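You operate a simulated robot arm through the tools that you are given. There is no shell and no other tool.

The job below is to be done with a simulated two-armed robot. You get a single attempt, and the scene is never put back.

JOB
Reset the trestle's blue saddle to the yellow socket and lock it.
Fine: move the steel pin to that socket, run the saddle up against it; the trestle's lock lever goes to locked last.

The check looks at the end state, three seconds after you hand in, the way a careful person would. Anything else that was tipped, shoved, dropped, spilled or broken makes it a failure.

ROBOT AND FRAMES
Two 7-joint arms with two-finger grippers on one trunk that stands fixed in place. Base frame: the origin is at the foot of the trunk, x ahead of it, y to its left, z up. Readings come in m, degrees, newtons and seconds.
The left shoulder is at [0.027, 0.165, 1.256], the right one opposite. With the tool pointing down near the work surface each hand reaches from about 0.22 to 0.72 m from the base axis, measured 20 degrees to its own side. Payload 2.45 kg a hand.
Tool frame (each hand has its own): the origin (TCP) lies between the finger pads and is the grasp point; the fingertips stand 0.026 m ahead of it; z points along the fingers, y is the line along which they close. The gripper opens to 0.096 m; its body begins 0.069 m behind the TCP.
Orientation is that of the tool frame in the base frame, as a unit quaternion [x, y, z, w]. With the fingers straight down and closing along the base's y, the tool's x points along the base's -x, its y along +y and its z along -z.

CONTROLS
- The arms move only by the tool drive_tool. It takes "left_commands", "right_commands" or both (then of equal length, played together; a hand with none holds still); each is a list of rows, each a list of 6 numbers: the shift along the tool's x, y, z in m, then the turn, a rotation vector about the tool's x, y, z in degrees. In form: [[tx, ty, tz, wx, wy, wz], ...]. A call has 1 to 20 rows; each row shifts and turns the commanded pose from where the row before left it, along the tool's axes as they then stand. "left_claw" and "right_claw" are, for a hand that has rows, the gripper command, from -1 (shut) to 1 (fully open), values between in proportion, set as the call begins (left out, the last holds). Each row takes 0.2 s and may step no farther than 0.05 m and 8.6 degrees from the row before; otherwise, or with a gripper value out of range, the whole call is refused. Where a pose cannot be reached the arm comes as near as it can. A force on the tool above 40 N (or 10 N above the force at the start of the call, whichever is more), or a blocked arm, ends the call early, and 0.2 s more pass. The fingers move at their own pace (about 0.1199 m/s each) and stop on an object; they squeeze with about 45 N. The grip force told is the motor's: it shows also when the fingers shut on nothing. Time passes only in rows, and 0.2 s behind the last, so rows that do not move let the fingers close. It gives the time, the measured TCP pose, the force on the tool (base axes), the opening and the grip force at its end, in the units of the frame above (readings bear some noise), with the torque about the TCP (base axes, N m) and any sound that the robot's microphone picked up, and new pictures: "views" is both (left out), scene, wrist or none (wrist: the cameras of the hands that moved).
- Cameras (640 x 400 px; columns grow to the right, rows downward): "scene" is now at [0.063, 0.0299, 1.7274]; the picture's right is [0.33, -0.95, 0.00], its down [-0.75, -0.26, -0.61] and it looks along [0.58, 0.20, -0.79] (base axes); focal length 346 px, centre (320, 200). "left" rides on the left gripper at [0.082, -0.003, -0.098] in its tool frame; the picture's right is [0.04, 1.00, 0.00], its down [-0.73, 0.03, -0.68] and it looks along [-0.68, 0.03, 0.73] (tool axes); focal length 256 px, centre (320, 200). "right" rides on the right gripper at [0.082, 0.003, -0.098] in its tool frame; the picture's right is [-0.04, 1.00, 0.00], its down [-0.73, -0.03, -0.68] and it looks along [-0.68, -0.03, 0.73] (tool axes); focal length 256 px, centre (320, 200). There is no depth. A picture from a camera that has moved, and an enlarged one, comes with that camera's place and axes in the base frame and with its lens.
- slide_trunk(by): moves the trunk up (or, below 0, down) by that many m; the arms and the scene camera ride with it, the base frame stays. It gives what a move gives, with no picture.
- head_to(pan, tilt): turns the head with the scene camera to pan (to the left, within 120 degrees either way) and tilt (down, from -29 to 69), counted from straight ahead of the robot (the tilt from the chest, where the trunk bows). It gives what a move gives, and a new picture of the scene camera.
- inspect(camera, box): a new picture of the part [left, top, right, bottom] of that camera's present view, enlarged. It takes no simulated time.
- close_job(): hands the job in; it is judged then, once.

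Places have to be worked out from the pictures, the camera data and where the tool is seen. Open the grippers and draw the arms clear of the work before you hand the job in, unless the task says otherwise.

The tools are called after "Emit:" by a JSON object that holds its "name" and its "arguments". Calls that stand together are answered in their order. drive_tool: Moves the arms, as the interface text tells. Its arguments: {"type":"object","properties":{"left_commands":{"type":"array","items":{"type":"array","items":{"type":"number"}}},"left_claw":{"type":"number"},"right_commands":{"type":"array","items":{"type":"array","items":{"type":"number"}}},"right_claw":{"type":"number"},"views":{"type":"string","enum":["both","scene","wrist","none"]}},"required":[]} The other tools are called the same way: slide_trunk (by) moves the trunk up or down; head_to (pan, tilt) turns the head that bears the scene camera; inspect (camera, box) takes an enlarged picture of a part of a camera's view; close_job () hands the job in.

At the start:

```text
time_s: 0.0
left_eef_pos: [0.3488, 0.4165, 1.2683]
left_ee_rot: [0.0, 1.0, 0.0, -0.002]
left_force: [0.2, -0.4, -0.4]
left_moment: [-0.01, 0.0, 0.01]
left_gripper_width: 0.0958
left_finger_force: 0.1
right_eef_pos: [0.4536, 0.002, 1.2139]
right_ee_rot: [-0.001, 1.0, -0.002, -0.001]
right_force: [0.3, -1.0, 0.7]
right_moment: [-0.02, 0.02, 0.05]
right_gripper_width: 0.096
right_finger_force: 0.1
trunk travel left (down, up): [-0.425, 0.142]
head pan, tilt (commanded): [19.0, 52.1]
```

scene: 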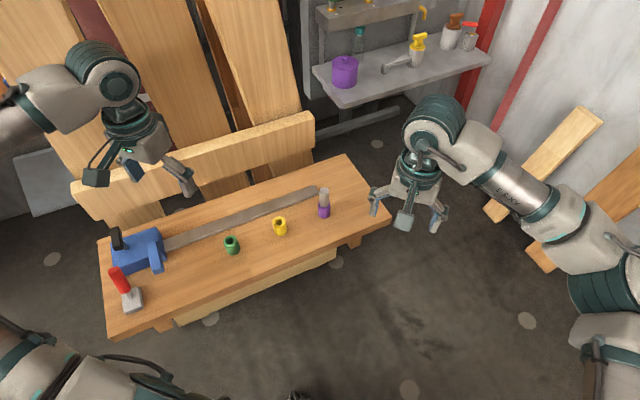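
right: 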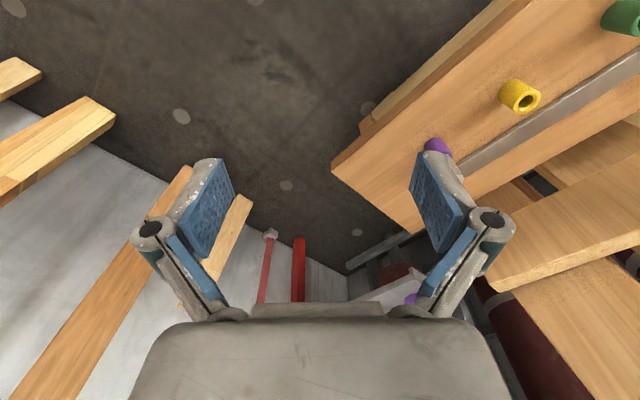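
left: 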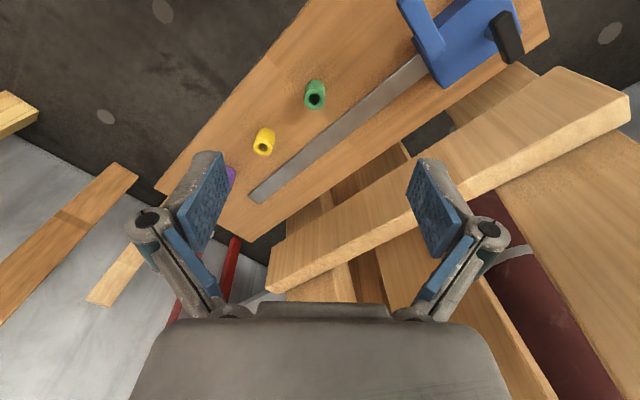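

The scene shows a trestle with a blue saddle on a rail at the left end, green/yellow/purple sockets, a steel pin in the purple one, and a red-handled lever. I take enlarged pictures before moving.

Emit:
{"name": "inspect", "arguments": {"camera": "scene", "box": [90, 210, 250, 310]}}

Emit:
{"name": "inspect", "arguments": {"camera": "scene", "box": [210, 160, 370, 260]}}

Emit:
{"name": "inspect", "arguments": {"camera": "left", "box": [360, 0, 560, 125]}}

Emit:
{"name": "inspect", "arguments": {"camera": "right", "box": [400, 50, 600, 175]}}

```text
4.00 times, centred on (170, 260) of scene
camera zoom: at [0.063, 0.0299, 1.7274], right [0.33, -0.95, 0.0], down [-0.75, -0.26, -0.61], along [0.58, 0.2, -0.79], focal length 1383 px, centre (920, -40)
```

zoom: 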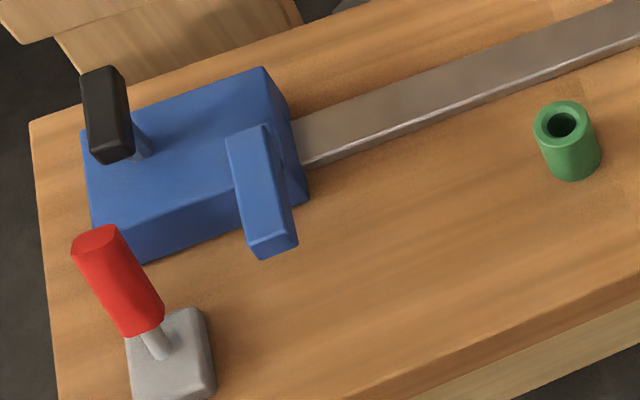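

```text
4.00 times, centred on (290, 210) of scene
camera zoom: at [0.063, 0.0299, 1.7274], right [0.33, -0.95, 0.0], down [-0.75, -0.26, -0.61], along [0.58, 0.2, -0.79], focal length 1383 px, centre (440, 160)
```

zoom: 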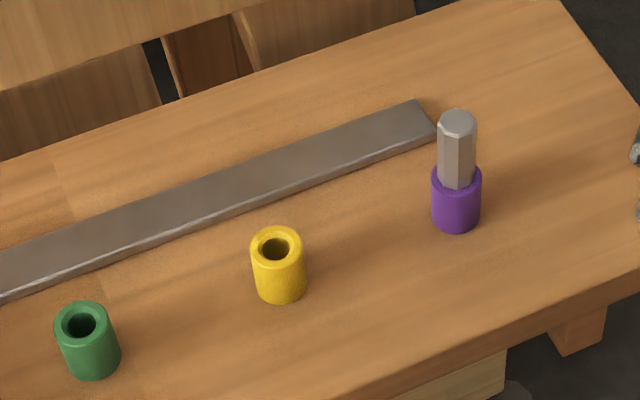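

```text
3.20 times, centred on (460, 62) of left
camera zoom: at [0.2668, 0.4132, 1.3675], right [-0.04, 1.0, 0.0], down [0.73, 0.03, 0.68], along [0.68, 0.03, -0.73], focal length 819 px, centre (-128, 640)
```

zoom: 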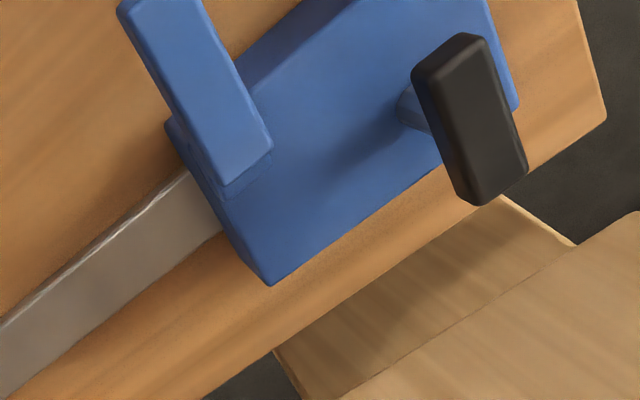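

```text
3.20 times, centred on (500, 112) of right
camera zoom: at [0.3719, 0.0055, 1.312], right [0.04, 1.0, 0.0], down [0.73, -0.03, 0.68], along [0.68, -0.03, -0.73], focal length 819 px, centre (-256, 480)
```

zoom: 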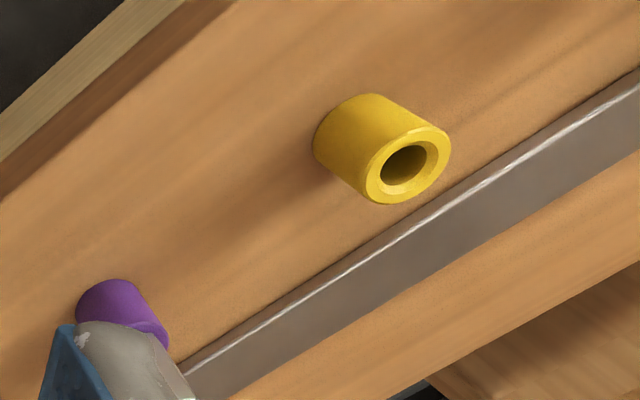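

The rail runs along about [0.71, -0.71] with the sockets about 0.14 m apart; the saddle handle is near (0.325, 0.648, 1.0) and the lever near (0.23, 0.57). I move the left hand toward the lever end for a closer view, and draw the right arm aside.

Emit:
{"name": "drive_tool", "arguments": {"left_commands": [[0.025, 0.01, 0.005, 0, 0, 0], [0.025, 0.01, 0.005, 0, 0, 0], [0.025, 0.01, 0.005, 0, 0, 0], [0.025, 0.01, 0.005, 0, 0, 0], [0.025, 0.01, 0.005, 0, 0, 0], [0, 0, 0, 0, 0, 0]], "right_commands": [[0.02, -0.03, 0, 0, 0, 0], [0.02, -0.03, 0, 0, 0, 0], [0.02, -0.03, 0, 0, 0, 0], [0.02, -0.03, 0, 0, 0, 0], [0.02, -0.03, 0, 0, 0, 0], [0, 0, 0, 0, 0, 0]]}}

```text
time_s: 1.4
left_eef_pos: [0.2198, 0.4636, 1.245]
left_ee_rot: [0.001, 1.0, -0.001, -0.001]
left_force: [0.0, 0.9, -0.7]
left_moment: [-0.02, -0.03, -0.03]
left_gripper_width: 0.0961
left_finger_force: 0.1
right_eef_pos: [0.3528, -0.1528, 1.2161]
right_ee_rot: [-0.001, 1.0, 0.001, 0.0]
right_force: [-0.5, -0.1, -0.2]
right_moment: [0.02, 0.04, 0.01]
right_gripper_width: 0.096
right_finger_force: 0.1
trunk travel left (down, up): [-0.425, 0.142]
head pan, tilt (commanded): [19.0, 52.1]
camera scene: at [0.0628, 0.0248, 1.7274], right [0.33, -0.95, 0.0], down [-0.75, -0.26, -0.61], along [0.58, 0.2, -0.79], focal length 346 px, centre (320, 200)
camera right: at [0.2718, -0.1496, 1.3137], right [0.04, 1.0, 0.0], down [0.73, -0.03, 0.68], along [0.68, -0.03, -0.73], focal length 256 px, centre (320, 200)
camera left: at [0.1388, 0.4602, 1.3437], right [-0.04, 1.0, 0.0], down [0.73, 0.03, 0.68], along [0.68, 0.03, -0.74], focal length 256 px, centre (320, 200)
```

scene: 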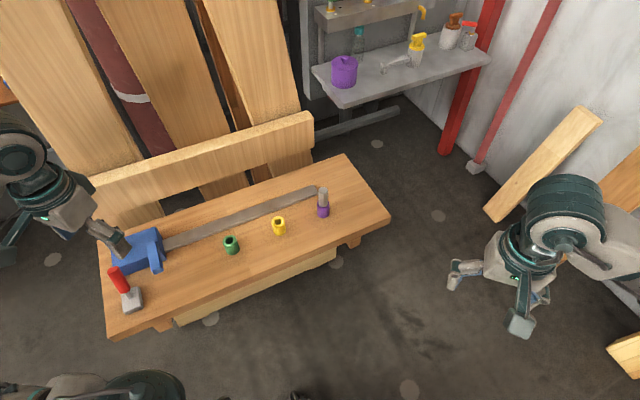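
right: 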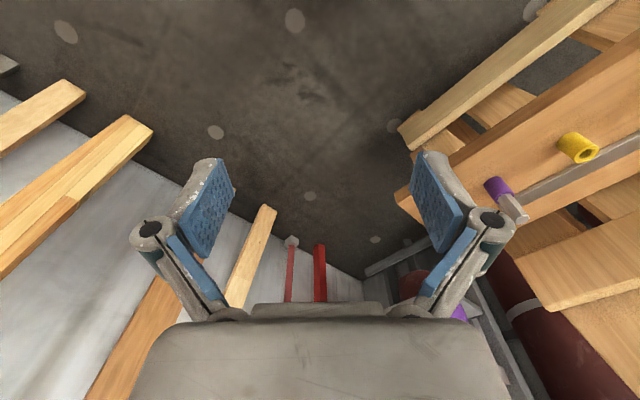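
left: 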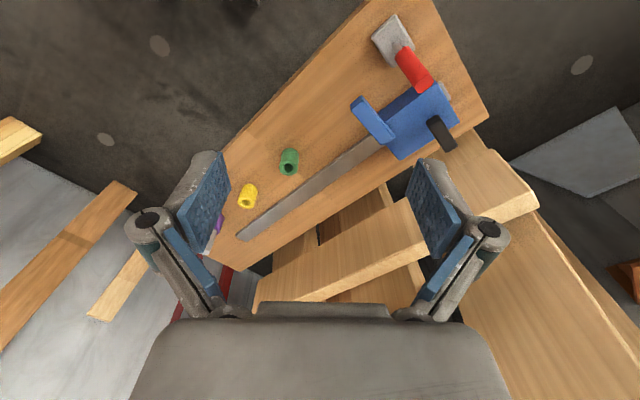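

The left camera now shows lever, saddle and sockets from above-behind. I enlarge the lever area and the saddle area.

Emit:
{"name": "inspect", "arguments": {"camera": "left", "box": [340, 0, 500, 100]}}

Emit:
{"name": "inspect", "arguments": {"camera": "left", "box": [340, 70, 500, 170]}}

Emit:
{"name": "inspect", "arguments": {"camera": "scene", "box": [90, 220, 202, 290]}}

Emit:
{"name": "inspect", "arguments": {"camera": "scene", "box": [90, 255, 202, 325]}}

Emit:
{"name": "inspect", "arguments": {"camera": "right", "box": [460, 110, 620, 210]}}

```text
4.00 times, centred on (420, 50) of left
camera zoom: at [0.1388, 0.4602, 1.3437], right [-0.04, 1.0, 0.0], down [0.73, 0.03, 0.68], along [0.68, 0.03, -0.74], focal length 1024 px, centre (-80, 800)
```

zoom: 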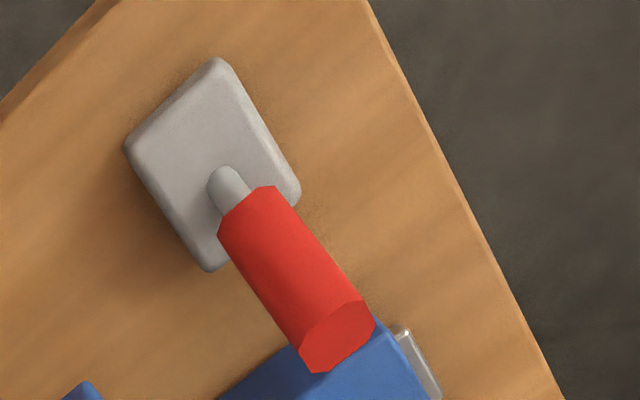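

```text
4.00 times, centred on (420, 120) of left
camera zoom: at [0.1388, 0.4602, 1.3437], right [-0.04, 1.0, 0.0], down [0.73, 0.03, 0.68], along [0.68, 0.03, -0.74], focal length 1024 px, centre (-80, 520)
```

zoom: 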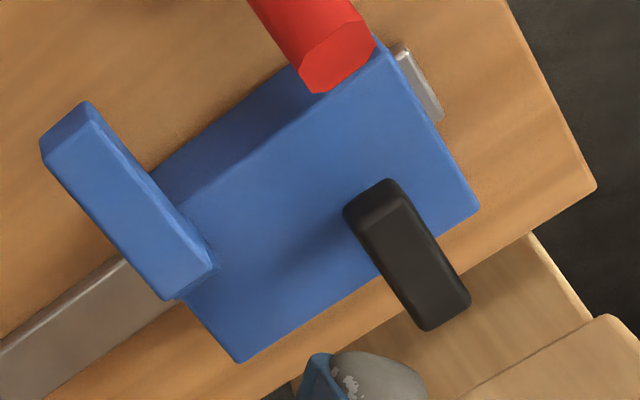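

```text
5.71 times, centred on (146, 255) of scene
camera zoom: at [0.0628, 0.0248, 1.7274], right [0.33, -0.95, 0.0], down [-0.75, -0.26, -0.61], along [0.58, 0.2, -0.79], focal length 1976 px, centre (1314, -114)
```

zoom: 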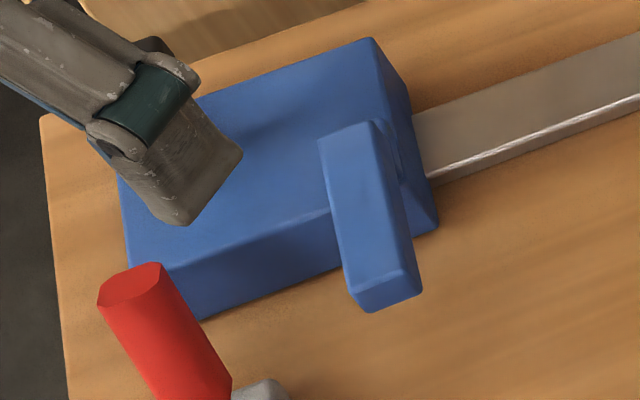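

```text
5.71 times, centred on (146, 290) of scene
camera zoom: at [0.0628, 0.0248, 1.7274], right [0.33, -0.95, 0.0], down [-0.75, -0.26, -0.61], along [0.58, 0.2, -0.79], focal length 1976 px, centre (1314, -314)
```

zoom: 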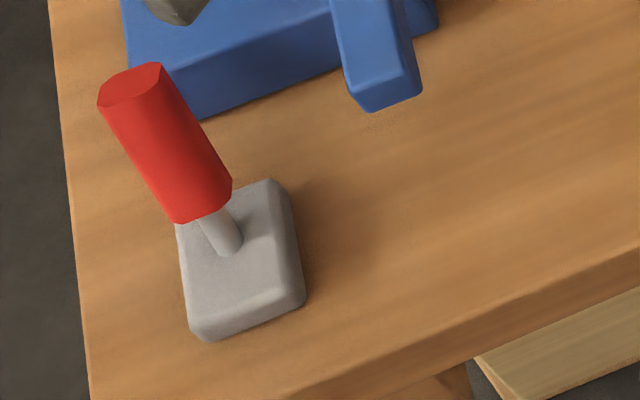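

```text
4.00 times, centred on (540, 160) of right
camera zoom: at [0.2718, -0.1496, 1.3137], right [0.04, 1.0, 0.0], down [0.73, -0.03, 0.68], along [0.68, -0.03, -0.73], focal length 1024 px, centre (-560, 360)
```

zoom: 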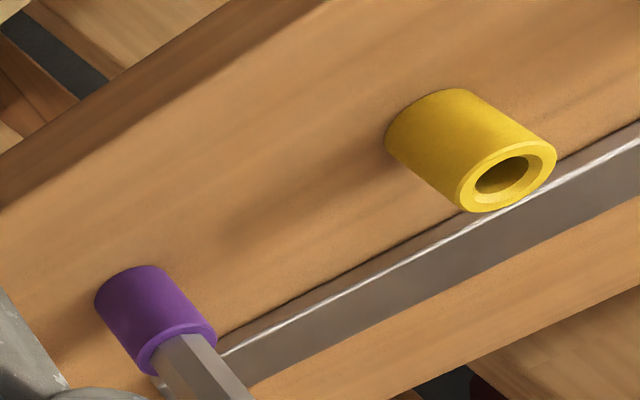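

The lever leans toward the rail (+n) by about 22°, its tip near (0.254, 0.606, 0.985). The saddle's finger is raised to pass over sockets and hit the pin. I now take the left hand above the pin at about (0.64, 0.216), turned 45° so that the fingers close along the rail.

Emit:
{"name": "drive_tool", "arguments": {"left_commands": [[-0.0362, -0.0205, 0.0112, 0, 0, 0], [-0.0382, -0.0225, 0.0112, 0, 0, 0], [-0.0382, -0.0225, 0.0112, 0, 0, 0], [-0.0382, -0.0225, 0.0112, 0, 0, 0], [-0.0382, -0.0225, 0.0112, 0, 0, 0], [-0.0382, -0.0225, 0.0112, 0, 0, 0], [-0.0382, -0.0225, 0.0112, 0, 0, 0], [-0.0382, -0.0225, 0.0112, 0, 0, 0], [-0.0382, -0.0225, 0.0112, 0, 0, 0], [-0.0382, -0.0225, 0.0112, 0, 0, 0], [-0.0382, -0.0225, 0.0112, 0, 0, 0], [0, 0, 0, 0, 0, -7.5], [0, 0, 0, 0, 0, -7.5], [0, 0, 0, 0, 0, -7.5], [0, 0, 0, 0, 0, -7.5], [0, 0, 0, 0, 0, -7.5], [0, 0, 0, 0, 0, -7.5], [0, 0, 0, 0, 0, 0]], "views": "both"}}

```text
time_s: 5.2
left_eef_pos: [0.5852, 0.2479, 1.1327]
left_ee_rot: [-0.383, 0.924, 0.001, 0.001]
left_force: [0.3, 0.5, 0.0]
left_moment: [-0.04, -0.03, 0.0]
left_gripper_width: 0.0963
left_finger_force: 0.1
left hand out of reach, approached as far as the arm can: row 10, 11
right_eef_pos: [0.3523, -0.1522, 1.2165]
right_ee_rot: [-0.001, 1.0, 0.001, 0.001]
right_force: [0.5, -0.5, -1.0]
right_moment: [0.0, -0.01, -0.02]
right_gripper_width: 0.0961
right_finger_force: 0.1
trunk travel left (down, up): [-0.425, 0.142]
head pan, tilt (commanded): [19.0, 52.1]
camera scene: at [0.0645, 0.0262, 1.7274], right [0.33, -0.95, 0.0], down [-0.75, -0.26, -0.61], along [0.58, 0.2, -0.79], focal length 346 px, centre (320, 200)
camera left: at [0.5302, 0.1887, 1.2316], right [-0.74, 0.68, 0.0], down [0.5, 0.54, 0.68], along [0.46, 0.5, -0.73], focal length 256 px, centre (320, 200)
```

scene: 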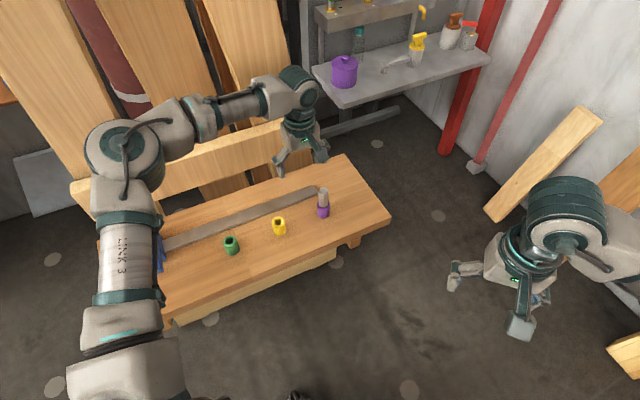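
left: 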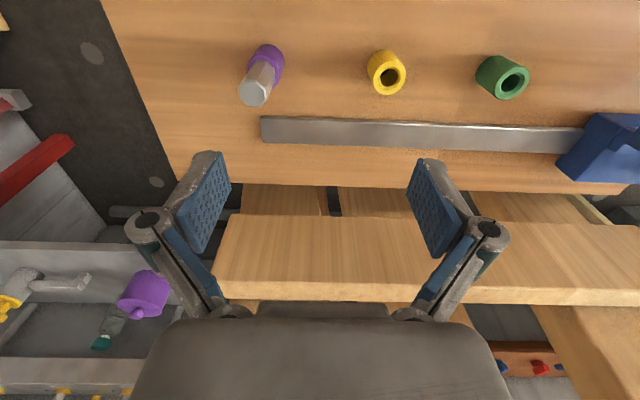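

The hand stops short at this height (reach), but the view is good. I enlarge the pin and the sockets to locate them.

Emit:
{"name": "inspect", "arguments": {"camera": "left", "box": [220, 30, 316, 90]}}

Emit:
{"name": "inspect", "arguments": {"camera": "left", "box": [220, 60, 316, 120]}}

Emit:
{"name": "inspect", "arguments": {"camera": "left", "box": [340, 40, 436, 100]}}

Emit:
{"name": "inspect", "arguments": {"camera": "left", "box": [460, 40, 556, 100]}}

Emit:
{"name": "inspect", "arguments": {"camera": "scene", "box": [250, 170, 346, 230]}}

```text
6.67 times, centred on (268, 60) of left
camera zoom: at [0.5302, 0.1887, 1.2316], right [-0.74, 0.68, 0.0], down [0.5, 0.54, 0.68], along [0.46, 0.5, -0.73], focal length 1707 px, centre (667, 1133)
```

zoom: 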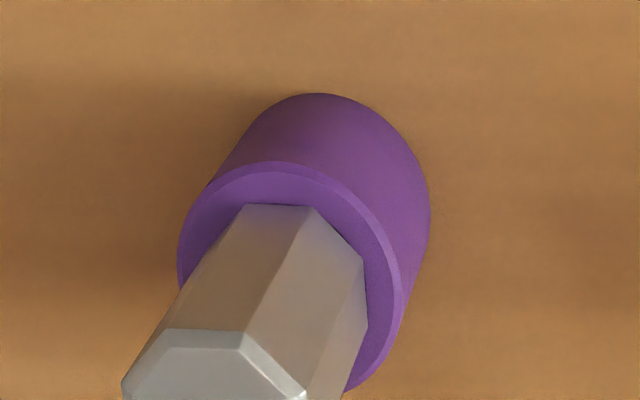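

```text
6.67 times, centred on (268, 90) of left
camera zoom: at [0.5302, 0.1887, 1.2316], right [-0.74, 0.68, 0.0], down [0.5, 0.54, 0.68], along [0.46, 0.5, -0.73], focal length 1707 px, centre (667, 933)
```

zoom: 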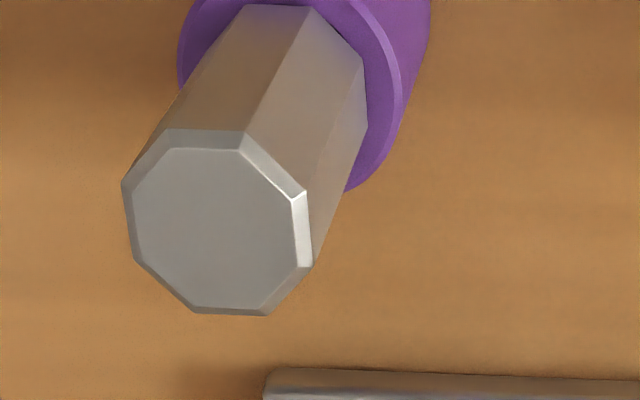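

```text
6.67 times, centred on (388, 70) of left
camera zoom: at [0.5302, 0.1887, 1.2316], right [-0.74, 0.68, 0.0], down [0.5, 0.54, 0.68], along [0.46, 0.5, -0.73], focal length 1707 px, centre (-133, 1067)
```

zoom: 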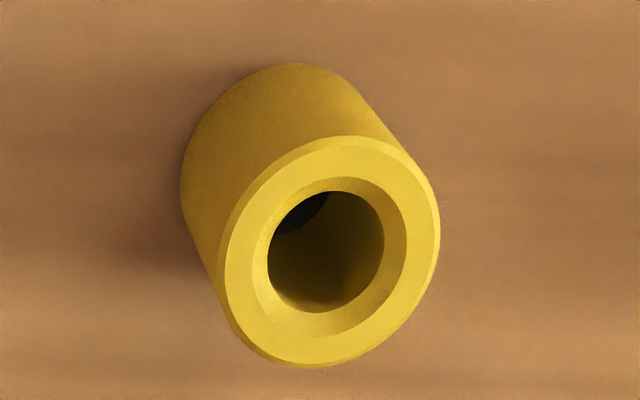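

```text
6.67 times, centred on (508, 70) of left
camera zoom: at [0.5302, 0.1887, 1.2316], right [-0.74, 0.68, 0.0], down [0.5, 0.54, 0.68], along [0.46, 0.5, -0.73], focal length 1707 px, centre (-933, 1067)
```

zoom: 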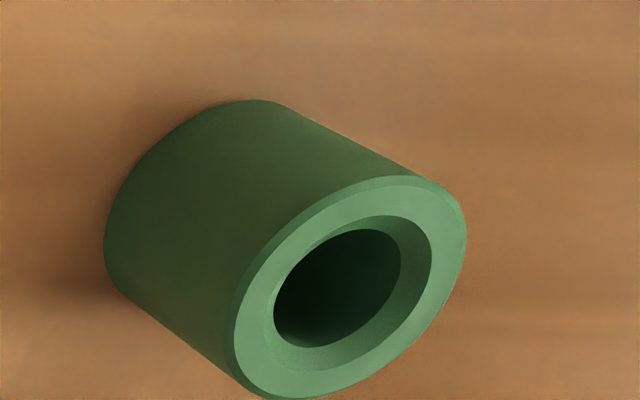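

```text
6.67 times, centred on (298, 200) of scene
camera zoom: at [0.0645, 0.0262, 1.7274], right [0.33, -0.95, 0.0], down [-0.75, -0.26, -0.61], along [0.58, 0.2, -0.79], focal length 2305 px, centre (467, 200)
```

zoom: 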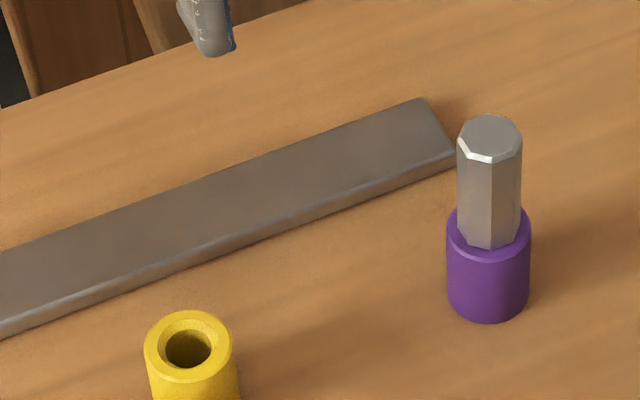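

The pin is octagonal, about 25 mm wide, with top at about (0.631, 0.211, 1.003); socket tops are at z≈0.935, the yellow one at about (0.538, 0.310). To gain reach at this height I raise the trunk 0.1 m.

Emit:
{"name": "slide_trunk", "arguments": {"by": 0.1}}

```text
time_s: 6.5
left_eef_pos: [0.5834, 0.2493, 1.2326]
left_ee_rot: [-0.383, 0.924, 0.0, 0.0]
left_force: [-1.1, 0.2, -0.2]
left_moment: [0.0, 0.0, -0.04]
left_gripper_width: 0.0959
left_finger_force: 0.0
right_eef_pos: [0.3503, -0.1508, 1.3147]
right_ee_rot: [-0.001, 1.0, 0.001, -0.001]
right_force: [0.3, -0.3, -0.7]
right_moment: [0.03, -0.03, -0.02]
right_gripper_width: 0.0959
right_finger_force: 0.1
trunk travel left (down, up): [-0.525, 0.042]
head pan, tilt (commanded): [19.0, 52.1]
```

Trunk raised. Next I move above the pin with fingertips still above its top (TCP z≈1.08) and look again.

Emit:
{"name": "drive_tool", "arguments": {"left_commands": [[-0.00175, -0.0152, 0.0382, 0, 0, 0], [-0.00175, -0.0152, 0.0382, 0, 0, 0], [-0.00175, -0.0152, 0.0382, 0, 0, 0], [-0.00175, -0.0152, 0.0382, 0, 0, 0], [0, 0, 0, 0, 0, 0], [0, 0, 0, 0, 0, 0]], "views": "both"}}

```text
time_s: 7.9
left_eef_pos: [0.553, 0.2573, 1.1133]
left_ee_rot: [-0.382, 0.924, 0.0, 0.0]
left_force: [1.3, -0.3, -0.4]
left_moment: [-0.01, 0.01, 0.0]
left_gripper_width: 0.0959
left_finger_force: 0.1
left hand out of reach, approached as far as the arm can: row 1, 2, 3, 4
right_eef_pos: [0.3504, -0.1523, 1.3152]
right_ee_rot: [0.0, 1.0, 0.001, 0.0]
right_force: [-0.4, -0.5, -0.5]
right_moment: [-0.03, 0.01, 0.02]
right_gripper_width: 0.0959
right_finger_force: 0.1
trunk travel left (down, up): [-0.525, 0.042]
head pan, tilt (commanded): [19.0, 52.1]
camera scene: at [0.0579, 0.0261, 1.8272], right [0.33, -0.95, 0.0], down [-0.75, -0.26, -0.61], along [0.58, 0.2, -0.79], focal length 346 px, centre (320, 200)
camera left: at [0.498, 0.1975, 1.2133], right [-0.74, 0.68, 0.0], down [0.5, 0.54, 0.68], along [0.46, 0.5, -0.73], focal length 256 px, centre (320, 200)
```

scene: 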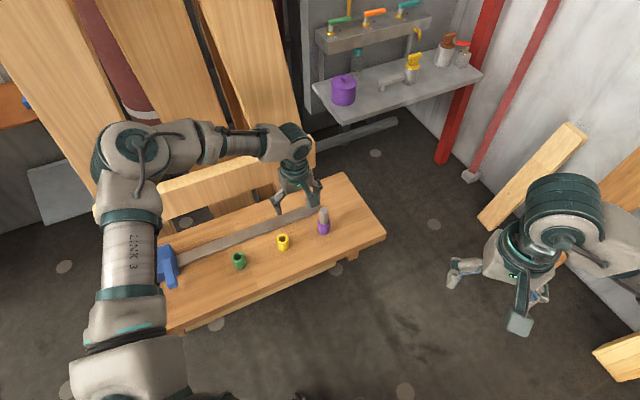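
left: 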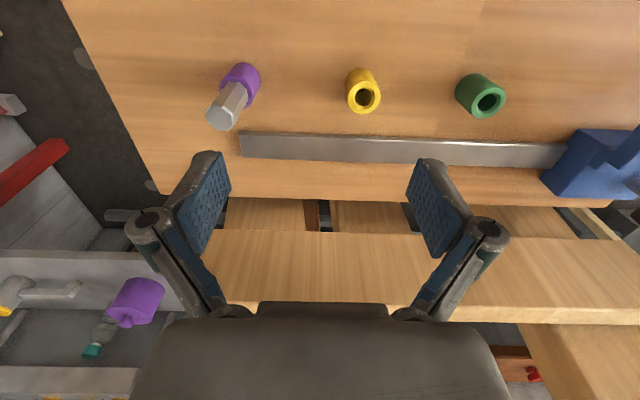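

The hand fell short even though the elbow is clearly bent, so this is a posture limit rather than stretch. I turn the head to see the left arm's posture.

Emit:
{"name": "head_to", "arguments": {"pan": 45, "tilt": 50}}

```text
time_s: 8.8
left_eef_pos: [0.5535, 0.2584, 1.1155]
left_ee_rot: [-0.382, 0.924, -0.001, 0.002]
left_force: [-0.1, -0.3, 0.0]
left_moment: [0.06, -0.02, -0.02]
left_gripper_width: 0.096
left_finger_force: 0.1
right_eef_pos: [0.3501, -0.1493, 1.316]
right_ee_rot: [-0.001, 1.0, 0.001, 0.002]
right_force: [-0.3, 0.3, -0.3]
right_moment: [-0.02, -0.04, -0.03]
right_gripper_width: 0.0958
right_finger_force: 0.0
trunk travel left (down, up): [-0.525, 0.042]
head pan, tilt (commanded): [45.0, 50.0]
camera scene: at [0.0414, 0.0562, 1.8301], right [0.71, -0.71, 0.0], down [-0.54, -0.54, -0.64], along [0.45, 0.45, -0.77], focal length 346 px, centre (320, 200)
```

scene: 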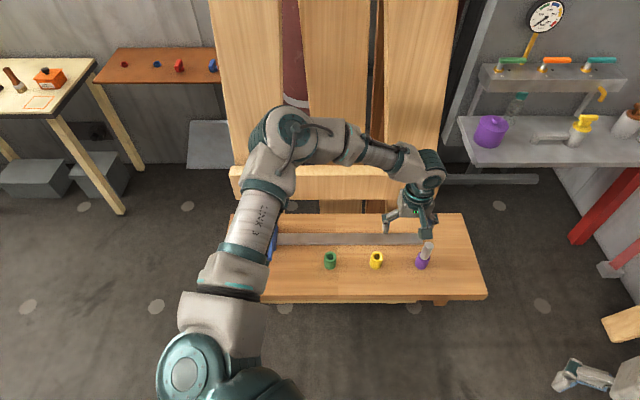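

The elbow swings out to the left and stays bent about 90°. I retract the hand to a spot in front of the shoulder, to let the elbow settle, before reaching out again.

Emit:
{"name": "drive_tool", "arguments": {"left_commands": [[0.037, 0.017, -0.009, 0, 0, 0], [0.037, 0.017, -0.009, 0, 0, 0], [0.037, 0.017, -0.009, 0, 0, 0], [0.037, 0.017, -0.009, 0, 0, 0], [0, 0, 0, 0, 0, 0]], "views": "scene"}}

```text
time_s: 10.0
left_eef_pos: [0.3974, 0.2003, 1.1488]
left_ee_rot: [-0.383, 0.924, 0.0, 0.0]
left_force: [-0.5, 0.1, -0.1]
left_moment: [-0.03, 0.06, -0.03]
left_gripper_width: 0.0959
left_finger_force: 0.1
right_eef_pos: [0.3517, -0.1501, 1.3145]
right_ee_rot: [-0.001, 1.0, 0.001, 0.001]
right_force: [0.7, 0.1, -0.6]
right_moment: [0.04, 0.02, 0.01]
right_gripper_width: 0.096
right_finger_force: 0.1
trunk travel left (down, up): [-0.525, 0.042]
head pan, tilt (commanded): [45.0, 50.0]
camera scene: at [0.0399, 0.0553, 1.8301], right [0.71, -0.71, 0.0], down [-0.54, -0.54, -0.64], along [0.45, 0.45, -0.77], focal length 346 px, centre (320, 200)
```

scene: 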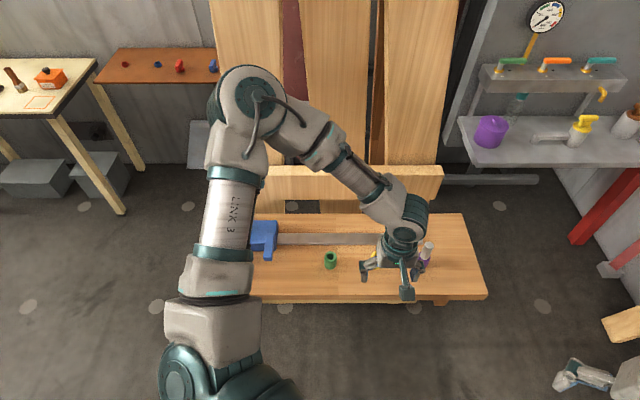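

The elbow is now up high. I reach outward in small rows toward (0.60, 0.21, 1.07) to see where the limit shows.

Emit:
{"name": "drive_tool", "arguments": {"left_commands": [[-0.02475, -0.0224, 0.0133, 0, 0, 0], [-0.02475, -0.0224, 0.0133, 0, 0, 0], [-0.02475, -0.0224, 0.0133, 0, 0, 0], [-0.02475, -0.0224, 0.0133, 0, 0, 0], [-0.02475, -0.0224, 0.0133, 0, 0, 0], [-0.02475, -0.0224, 0.0133, 0, 0, 0], [0, 0, 0, 0, 0, 0]], "views": "scene"}}

```text
time_s: 11.6
left_eef_pos: [0.5433, 0.2508, 1.1036]
left_ee_rot: [-0.383, 0.924, 0.0, 0.0]
left_force: [-0.5, -0.1, 0.6]
left_moment: [0.0, -0.01, 0.02]
left_gripper_width: 0.0959
left_finger_force: 0.1
left hand out of reach, approached as far as the arm can: row 4, 5, 6
right_eef_pos: [0.3511, -0.1494, 1.3156]
right_ee_rot: [0.001, 1.0, 0.0, 0.001]
right_force: [0.4, 0.9, -0.1]
right_moment: [0.01, 0.01, 0.05]
right_gripper_width: 0.096
right_finger_force: 0.1
trunk travel left (down, up): [-0.525, 0.042]
head pan, tilt (commanded): [45.0, 50.0]
camera scene: at [0.0415, 0.0565, 1.8301], right [0.71, -0.71, 0.0], down [-0.54, -0.54, -0.64], along [0.45, 0.45, -0.77], focal length 346 px, centre (320, 200)
```

scene: 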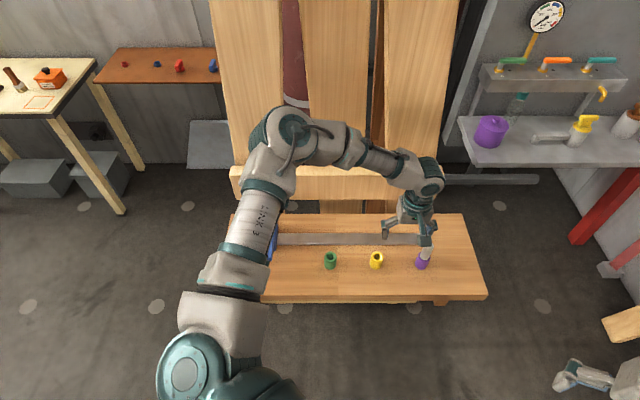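

The limit seems to be the bend of the wrist with the tool straight down. I retract a little, turn the yaw back to 0 (the octagon also has flats facing ±y) and tilt the fingers 30° forward, which should bring the wrist nearer the shoulder.

Emit:
{"name": "drive_tool", "arguments": {"left_commands": [[0.0177, 0.0177, 0, 0, 0, 0], [0.0177, 0.0177, 0, 0, 0, 0], [0, 0, 0, 0, 0, 7.5], [0, 0, 0, 0, 0, 7.5], [0, 0, 0, 0, 0, 7.5], [0, 0, 0, 0, 0, 7.5], [0, 0, 0, 0, 0, 7.5], [0, 0, 0, 0, 0, 7.5], [0, 0, 0, 0, -7.5, 0], [0, 0, 0, 0, -7.5, 0], [0, 0, 0, 0, -7.5, 0], [0, 0, 0, 0, -7.5, 0], [0, 0, 0, 0, 0, 0]], "views": "both"}}

```text
time_s: 14.4
left_eef_pos: [0.4921, 0.2535, 1.1033]
left_ee_rot: [-0.001, 0.966, 0.0, 0.259]
left_force: [-0.5, 0.1, -0.2]
left_moment: [0.04, 0.01, -0.04]
left_gripper_width: 0.096
left_finger_force: 0.1
right_eef_pos: [0.3509, -0.1501, 1.314]
right_ee_rot: [-0.001, 1.0, 0.0, 0.001]
right_force: [0.3, 0.3, -0.1]
right_moment: [-0.01, 0.02, -0.01]
right_gripper_width: 0.0959
right_finger_force: 0.1
trunk travel left (down, up): [-0.525, 0.042]
head pan, tilt (commanded): [45.0, 50.0]
camera scene: at [0.0403, 0.0574, 1.8301], right [0.71, -0.71, 0.0], down [-0.54, -0.54, -0.64], along [0.45, 0.45, -0.77], focal length 346 px, centre (320, 200)
camera left: at [0.3727, 0.2504, 1.1498], right [-0.04, 1.0, -0.02], down [0.29, 0.03, 0.96], along [0.96, 0.03, -0.29], focal length 256 px, centre (320, 200)
```

scene: 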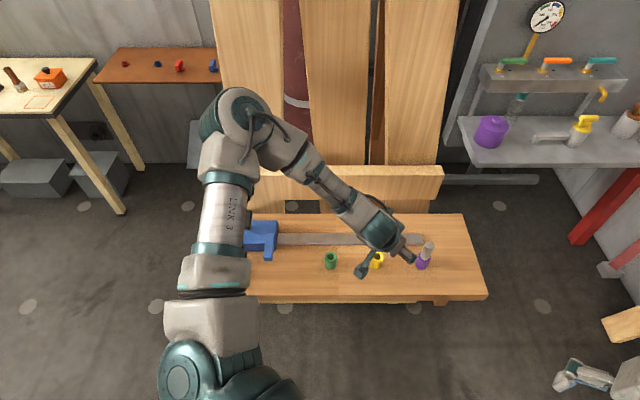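
left: 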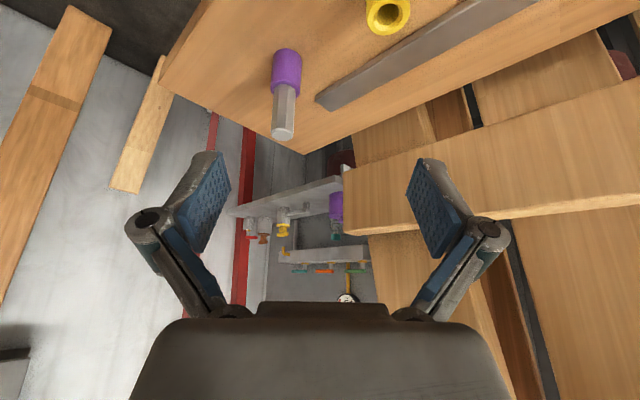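

The tilt worked: TCP at (0.492, 0.254, 1.103), fingers 30° forward, no reach complaint. I advance to (0.575, 0.211, 1.02), short of the pin.

Emit:
{"name": "drive_tool", "arguments": {"left_commands": [[-0.0076, -0.0106, 0.02835, 0, 0, 0], [-0.0076, -0.0106, 0.02835, 0, 0, 0], [-0.0076, -0.0106, 0.02835, 0, 0, 0], [-0.0076, -0.0106, 0.02835, 0, 0, 0], [0, 0, 0, 0, 0, 0]], "views": "both"}}

```text
time_s: 15.6
left_eef_pos: [0.554, 0.2313, 1.0531]
left_ee_rot: [0.0, 0.966, 0.0, 0.26]
left_force: [0.3, 0.1, 0.3]
left_moment: [0.0, -0.03, 0.03]
left_gripper_width: 0.0961
left_finger_force: 0.0
left hand out of reach, approached as far as the arm can: row 3, 4
right_eef_pos: [0.3508, -0.15, 1.3144]
right_ee_rot: [0.001, 1.0, 0.0, 0.0]
right_force: [1.1, 0.2, -0.2]
right_moment: [-0.01, 0.03, 0.01]
right_gripper_width: 0.0962
right_finger_force: 0.1
trunk travel left (down, up): [-0.525, 0.042]
head pan, tilt (commanded): [45.0, 50.0]
camera scene: at [0.0413, 0.0568, 1.8301], right [0.71, -0.71, 0.0], down [-0.54, -0.54, -0.64], along [0.45, 0.45, -0.77], focal length 346 px, centre (320, 200)
camera left: at [0.4344, 0.2268, 1.098], right [-0.03, 1.0, -0.02], down [0.29, 0.03, 0.96], along [0.96, 0.03, -0.29], focal length 256 px, centre (320, 200)
```

scene: 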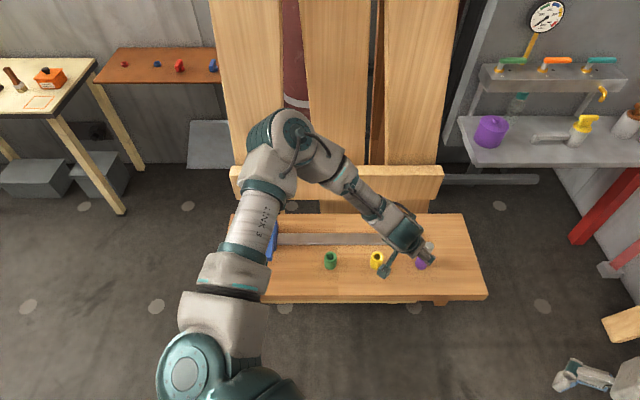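
left: 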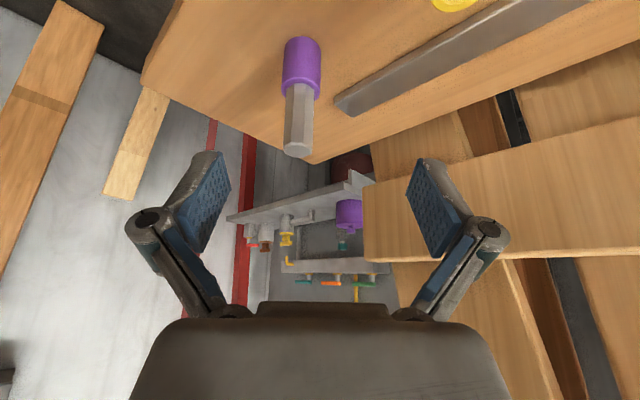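

The elbow sits at the same place each time it stalls, so a shoulder joint is at its end stop. I look at the right arm's posture for comparison.

Emit:
{"name": "head_to", "arguments": {"pan": -25, "tilt": 50}}

```text
time_s: 17.0
left_eef_pos: [0.5534, 0.2296, 1.054]
left_ee_rot: [0.0, 0.966, 0.001, 0.26]
left_force: [0.4, -0.2, 0.0]
left_moment: [-0.02, 0.0, 0.02]
left_gripper_width: 0.0959
left_finger_force: 0.1
right_eef_pos: [0.3503, -0.151, 1.316]
right_ee_rot: [0.0, 1.0, 0.001, 0.0]
right_force: [0.2, -0.1, 0.1]
right_moment: [0.03, 0.0, -0.02]
right_gripper_width: 0.096
right_finger_force: 0.1
trunk travel left (down, up): [-0.525, 0.042]
head pan, tilt (commanded): [-25.0, 50.0]
camera scene: at [0.0566, -0.031, 1.8301], right [-0.42, -0.91, 0.0], down [-0.7, 0.32, -0.64], along [0.58, -0.27, -0.77], focal length 346 px, centre (320, 200)
```

scene: 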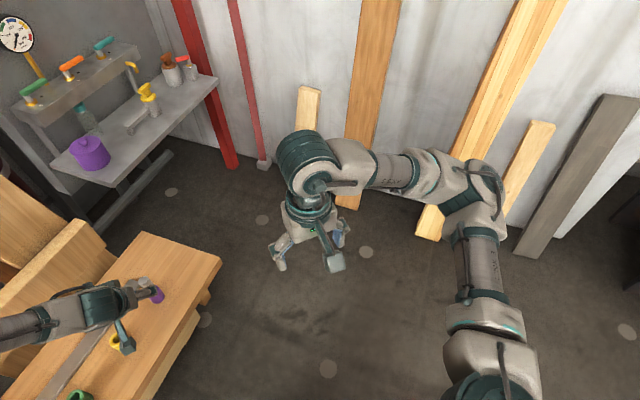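

The right arm's first posture had its elbow much closer in (about 15° off straight ahead), so the left arm needs to be led into that branch. I move the right arm further aside and bring the left hand up and inward to about (0.42, 0.0, 1.31) to swing its elbow in.

Emit:
{"name": "drive_tool", "arguments": {"left_commands": [[-0.0056, 0, -0.043, 0, 0, 0], [-0.0056, 0, -0.043, 0, 0, 0], [-0.0056, 0, -0.043, 0, 0, 0], [0, 0, 0, 0, 7.5, 0], [0, 0, 0, 0, 7.5, 0], [0, 0, 0, 0, 7.5, 0], [0, 0, 0, 0, 7.5, 0], [0.0138, -0.0383, -0.0228, 0, 0, 0], [0.0138, -0.0383, -0.0228, 0, 0, 0], [0.0138, -0.0383, -0.0228, 0, 0, 0], [0.0138, -0.0383, -0.0228, 0, 0, 0], [0.0138, -0.0383, -0.0228, 0, 0, 0], [0.0138, -0.0383, -0.0228, 0, 0, 0], [0, 0, 0, 0, 0, 0]], "right_commands": [[0.01, -0.04, 0, 0, 0, 0], [0.01, -0.04, 0, 0, 0, 0], [0.01, -0.04, 0, 0, 0, 0], [0.01, -0.04, 0, 0, 0, 0], [0.01, -0.04, 0, 0, 0, 0], [0, 0, 0, 0, 0, 0], [0, 0, 0, 0, 0, 0], [0, 0, 0, 0, 0, 0], [0, 0, 0, 0, 0, 0], [0, 0, 0, 0, 0, 0], [0, 0, 0, 0, 0, 0], [0, 0, 0, 0, 0, 0], [0, 0, 0, 0, 0, 0], [0, 0, 0, 0, 0, 0]], "views": "none"}}

Emit:
{"name": "head_to", "arguments": {"pan": 30, "tilt": 50}}

```text
time_s: 20.0
left_eef_pos: [0.4039, 0.0933, 1.2802]
left_ee_rot: [-0.001, 1.0, 0.0, 0.001]
left_force: [0.2, -0.1, 0.5]
left_moment: [0.0, -0.01, 0.05]
left_gripper_width: 0.0961
left_finger_force: 0.1
left hand out of reach, approached as far as the arm can: row 10, 11, 12, 13
right_eef_pos: [0.3002, -0.3545, 1.3156]
right_ee_rot: [0.0, 1.0, 0.002, 0.0]
right_force: [-0.4, -0.2, 0.7]
right_moment: [0.0, 0.0, 0.02]
right_gripper_width: 0.096
right_finger_force: 0.1
trunk travel left (down, up): [-0.525, 0.042]
head pan, tilt (commanded): [-25.0, 50.0]
```

```text
time_s: 21.3
left_eef_pos: [0.4041, 0.0933, 1.2801]
left_ee_rot: [0.0, 1.0, 0.0, 0.001]
left_force: [0.7, 0.8, 1.2]
left_moment: [-0.03, 0.0, -0.01]
left_gripper_width: 0.096
left_finger_force: 0.1
right_eef_pos: [0.3009, -0.3548, 1.3149]
right_ee_rot: [0.0, 1.0, 0.001, 0.001]
right_force: [0.9, 0.5, 0.5]
right_moment: [-0.03, 0.02, -0.01]
right_gripper_width: 0.0959
right_finger_force: 0.0
trunk travel left (down, up): [-0.525, 0.042]
head pan, tilt (commanded): [30.0, 50.0]
camera scene: at [0.0521, 0.0371, 1.8302], right [0.5, -0.87, 0.0], down [-0.67, -0.38, -0.64], along [0.55, 0.32, -0.77], focal length 346 px, centre (320, 200)
```

scene: 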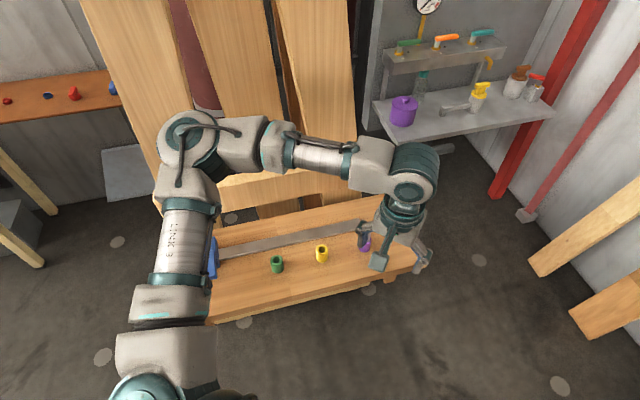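

The left arm is stuck in a posture where its elbow can't come inward. The postures at the start had the wrist well above the shoulder, so I go back toward the starting spot, higher, and plan to lower the trunk so that the work is done near shoulder height.

Emit:
{"name": "drive_tool", "arguments": {"left_commands": [[0.0, 0.03, -0.02, 0, 0, 0], [0.005, 0.04, -0.02, 0, 0, 0], [0.01, 0.045, -0.015, 0, 0, 0], [0.01, 0.045, -0.015, 0, 0, 0], [0.01, 0.045, -0.01, 0, 0, 0], [0.01, 0.045, -0.01, 0, 0, 0], [0.01, 0.045, -0.01, 0, 0, 0], [0, 0, 0, 0, 0, 0]], "views": "none"}}

Emit:
{"name": "head_to", "arguments": {"pan": 60, "tilt": 45}}

```text
time_s: 23.1
left_eef_pos: [0.3504, 0.3922, 1.3792]
left_ee_rot: [0.0, 1.0, -0.001, 0.0]
left_force: [-0.1, 0.1, 0.9]
left_moment: [0.0, -0.02, 0.0]
left_gripper_width: 0.0963
left_finger_force: 0.2
right_eef_pos: [0.2994, -0.3496, 1.3169]
right_ee_rot: [0.0, 1.0, 0.0, 0.0]
right_force: [-0.2, -0.1, 1.0]
right_moment: [-0.03, 0.0, 0.01]
right_gripper_width: 0.0962
right_finger_force: 0.1
trunk travel left (down, up): [-0.525, 0.042]
head pan, tilt (commanded): [30.0, 50.0]
```

```text
time_s: 24.0
left_eef_pos: [0.3505, 0.3909, 1.3787]
left_ee_rot: [0.0, 1.0, 0.0, 0.001]
left_force: [-0.1, 0.4, 0.9]
left_moment: [-0.02, -0.02, 0.02]
left_gripper_width: 0.096
left_finger_force: 0.0
right_eef_pos: [0.2993, -0.3522, 1.3155]
right_ee_rot: [0.0, 1.0, 0.0, 0.0]
right_force: [0.7, -1.3, -0.2]
right_moment: [-0.01, 0.01, 0.03]
right_gripper_width: 0.0962
right_finger_force: 0.1
trunk travel left (down, up): [-0.525, 0.042]
head pan, tilt (commanded): [60.0, 45.0]
camera scene: at [0.0243, 0.0726, 1.8371], right [0.87, -0.5, 0.0], down [-0.36, -0.61, -0.71], along [0.35, 0.61, -0.71], focal length 346 px, centre (320, 200)
```

scene: 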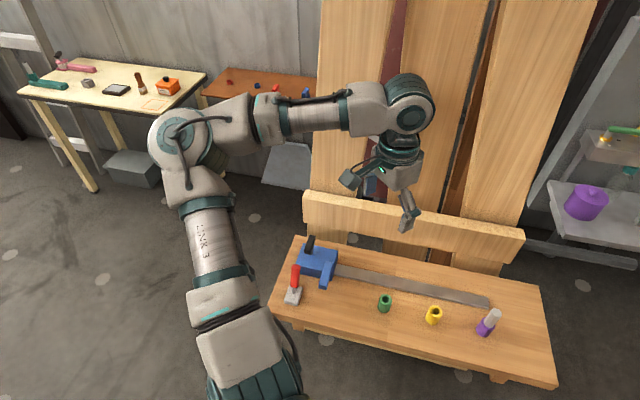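

The elbow is well out to the left here. A tool tilted about 45° toward the pin along the rail direction puts the wrist over the yellow socket, well inside the arm's range, if the shoulder is a bit lower. I lower the trunk 0.2 m (hand then at z≈1.18, clear of everything).

Emit:
{"name": "slide_trunk", "arguments": {"by": -0.2}}

```text
time_s: 26.2
left_eef_pos: [0.3496, 0.3919, 1.1807]
left_ee_rot: [0.001, 1.0, 0.001, 0.0]
left_force: [0.3, 0.1, -0.8]
left_moment: [-0.01, -0.01, 0.0]
left_gripper_width: 0.0961
left_finger_force: 0.0
right_eef_pos: [0.2998, -0.3508, 1.1148]
right_ee_rot: [-0.001, 1.0, 0.001, 0.0]
right_force: [-0.4, 0.2, -0.2]
right_moment: [0.02, 0.0, 0.02]
right_gripper_width: 0.0958
right_finger_force: 0.0
trunk travel left (down, up): [-0.325, 0.242]
head pan, tilt (commanded): [60.0, 45.0]
```

Next I move the left hand to about (0.46, 0.32, 1.20), turn it to yaw -45° (closing across the rail) and tilt the fingers 45° along +d toward the pin.

Emit:
{"name": "drive_tool", "arguments": {"left_commands": [[-0.037, -0.024, -0.007, 0, 0, 0], [-0.037, -0.024, -0.007, 0, 0, 0], [-0.037, -0.024, -0.007, 0, 0, 0], [0, 0, 0, 0, 0, 7.5], [0, 0, 0, 0, 0, 7.5], [0, 0, 0, 0, 0, 7.5], [0, 0, 0, 0, 0, 7.5], [0, 0, 0, 0, 0, 7.5], [0, 0, 0, 0, 0, 7.5], [0, 0, 0, 0, -7.5, 0], [0, 0, 0, 0, -7.5, 0], [0, 0, 0, 0, -7.5, 0], [0, 0, 0, 0, -7.5, 0], [0, 0, 0, 0, -7.5, 0], [0, 0, 0, 0, -7.5, 0], [0, 0, 0, 0, 0, 0]], "views": "both"}}

```text
time_s: 29.6
left_eef_pos: [0.4624, 0.3191, 1.2021]
left_ee_rot: [0.354, 0.853, -0.146, 0.355]
left_force: [-0.4, 0.2, 0.3]
left_moment: [0.0, -0.02, 0.02]
left_gripper_width: 0.0961
left_finger_force: 0.0
right_eef_pos: [0.3007, -0.3515, 1.115]
right_ee_rot: [-0.001, 1.0, 0.0, 0.001]
right_force: [-0.2, 0.0, 0.8]
right_moment: [-0.01, 0.01, 0.01]
right_gripper_width: 0.0958
right_finger_force: 0.1
trunk travel left (down, up): [-0.325, 0.242]
head pan, tilt (commanded): [60.0, 45.0]
camera scene: at [0.0598, 0.0726, 1.6373], right [0.87, -0.5, 0.0], down [-0.36, -0.61, -0.71], along [0.35, 0.61, -0.71], focal length 346 px, centre (320, 200)
camera left: at [0.3703, 0.4063, 1.2142], right [0.69, 0.73, -0.03], down [0.05, -0.01, 1.0], along [0.73, -0.69, -0.04], focal length 256 px, centre (320, 200)
```

scene: 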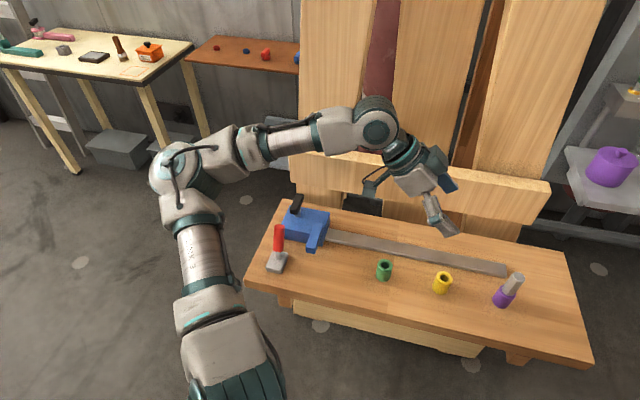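
left: 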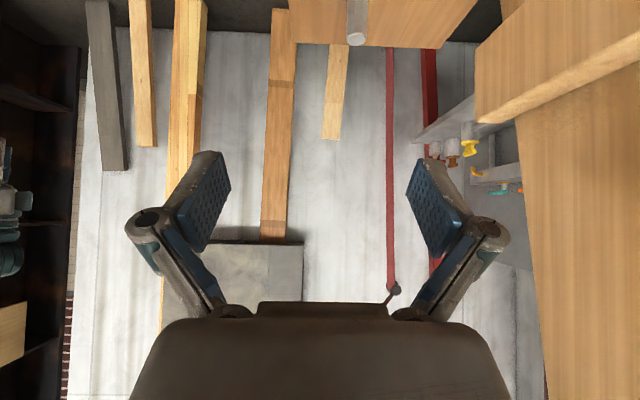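

The tilt worked with no reach complaint. I advance toward a pre-grasp point about 0.08 m short of the pin along the finger direction.

Emit:
{"name": "drive_tool", "arguments": {"left_commands": [[0.0033, 0.0071, 0.0361, 0, 0, 0], [0.0033, 0.0071, 0.0361, 0, 0, 0], [0.0033, 0.0071, 0.0361, 0, 0, 0], [0.0033, 0.0071, 0.0361, 0, 0, 0], [0.0033, 0.0071, 0.0361, 0, 0, 0], [0.0033, 0.0071, 0.0361, 0, 0, 0], [0, 0, 0, 0, 0, 0]], "views": "both"}}

```text
time_s: 31.2
left_eef_pos: [0.5889, 0.2495, 1.0324]
left_ee_rot: [0.353, 0.853, -0.145, 0.355]
left_force: [0.0, 0.1, 0.5]
left_moment: [0.01, 0.0, 0.03]
left_gripper_width: 0.0962
left_finger_force: 0.1
right_eef_pos: [0.2991, -0.3523, 1.1151]
right_ee_rot: [-0.001, 1.0, 0.001, 0.001]
right_force: [-0.5, -0.6, 0.6]
right_moment: [-0.01, 0.0, -0.01]
right_gripper_width: 0.0959
right_finger_force: 0.1
trunk travel left (down, up): [-0.325, 0.242]
head pan, tilt (commanded): [60.0, 45.0]
camera scene: at [0.0599, 0.0711, 1.6374], right [0.87, -0.5, 0.0], down [-0.36, -0.61, -0.71], along [0.35, 0.61, -0.71], focal length 346 px, centre (320, 200)
camera left: at [0.4964, 0.3374, 1.0462], right [0.69, 0.73, -0.03], down [0.04, -0.01, 1.0], along [0.73, -0.69, -0.04], focal length 256 px, centre (320, 200)
```

scene: 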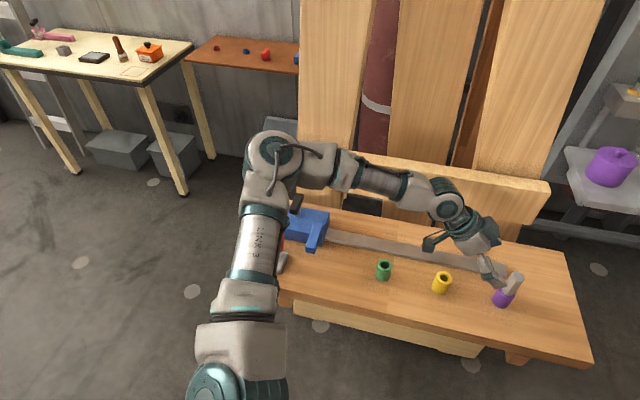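
left: 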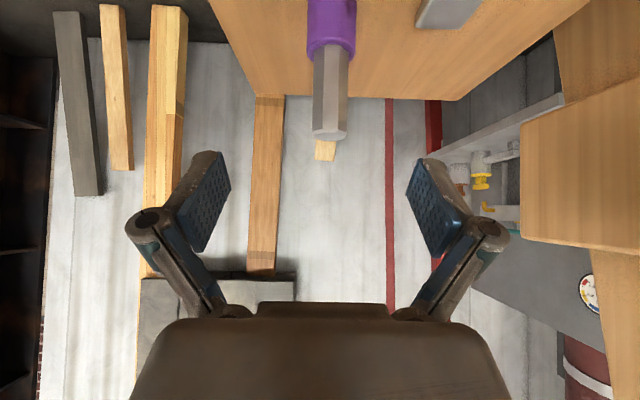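

The pin is now just ahead between the fingers. I enlarge the wrist view to measure its sideways offset before closing in.

Emit:
{"name": "inspect", "arguments": {"camera": "left", "box": [272, 0, 400, 80]}}

Emit:
{"name": "inspect", "arguments": {"camera": "left", "box": [272, 70, 400, 150]}}

Emit:
{"name": "inspect", "arguments": {"camera": "scene", "box": [410, 220, 570, 320]}}

```text
5.00 times, centred on (336, 40) of left
camera zoom: at [0.4964, 0.3374, 1.0462], right [0.69, 0.73, -0.03], down [0.04, -0.01, 1.0], along [0.73, -0.69, -0.04], focal length 1280 px, centre (240, 1000)
```

zoom: 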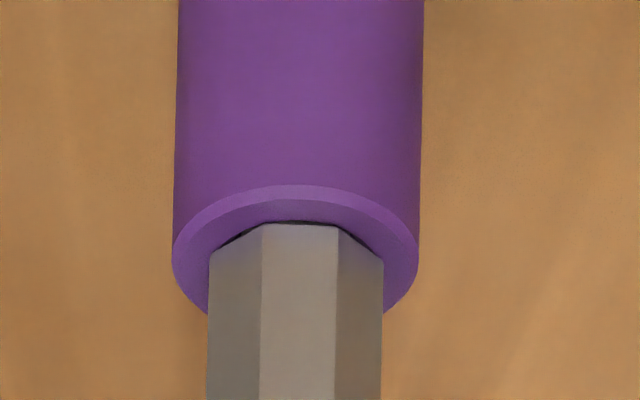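

```text
5.00 times, centred on (336, 110) of left
camera zoom: at [0.4964, 0.3374, 1.0462], right [0.69, 0.73, -0.03], down [0.04, -0.01, 1.0], along [0.73, -0.69, -0.04], focal length 1280 px, centre (240, 650)
```

zoom: 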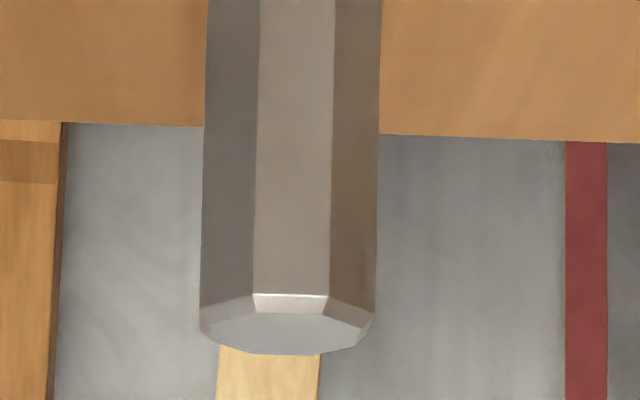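

```text
4.00 times, centred on (490, 270) of scene
camera zoom: at [0.0599, 0.0711, 1.6374], right [0.87, -0.5, 0.0], down [-0.36, -0.61, -0.71], along [0.35, 0.61, -0.71], focal length 1383 px, centre (-360, -80)
```

zoom: 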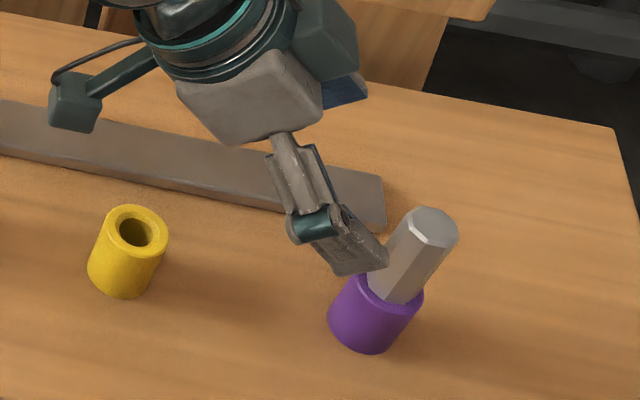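

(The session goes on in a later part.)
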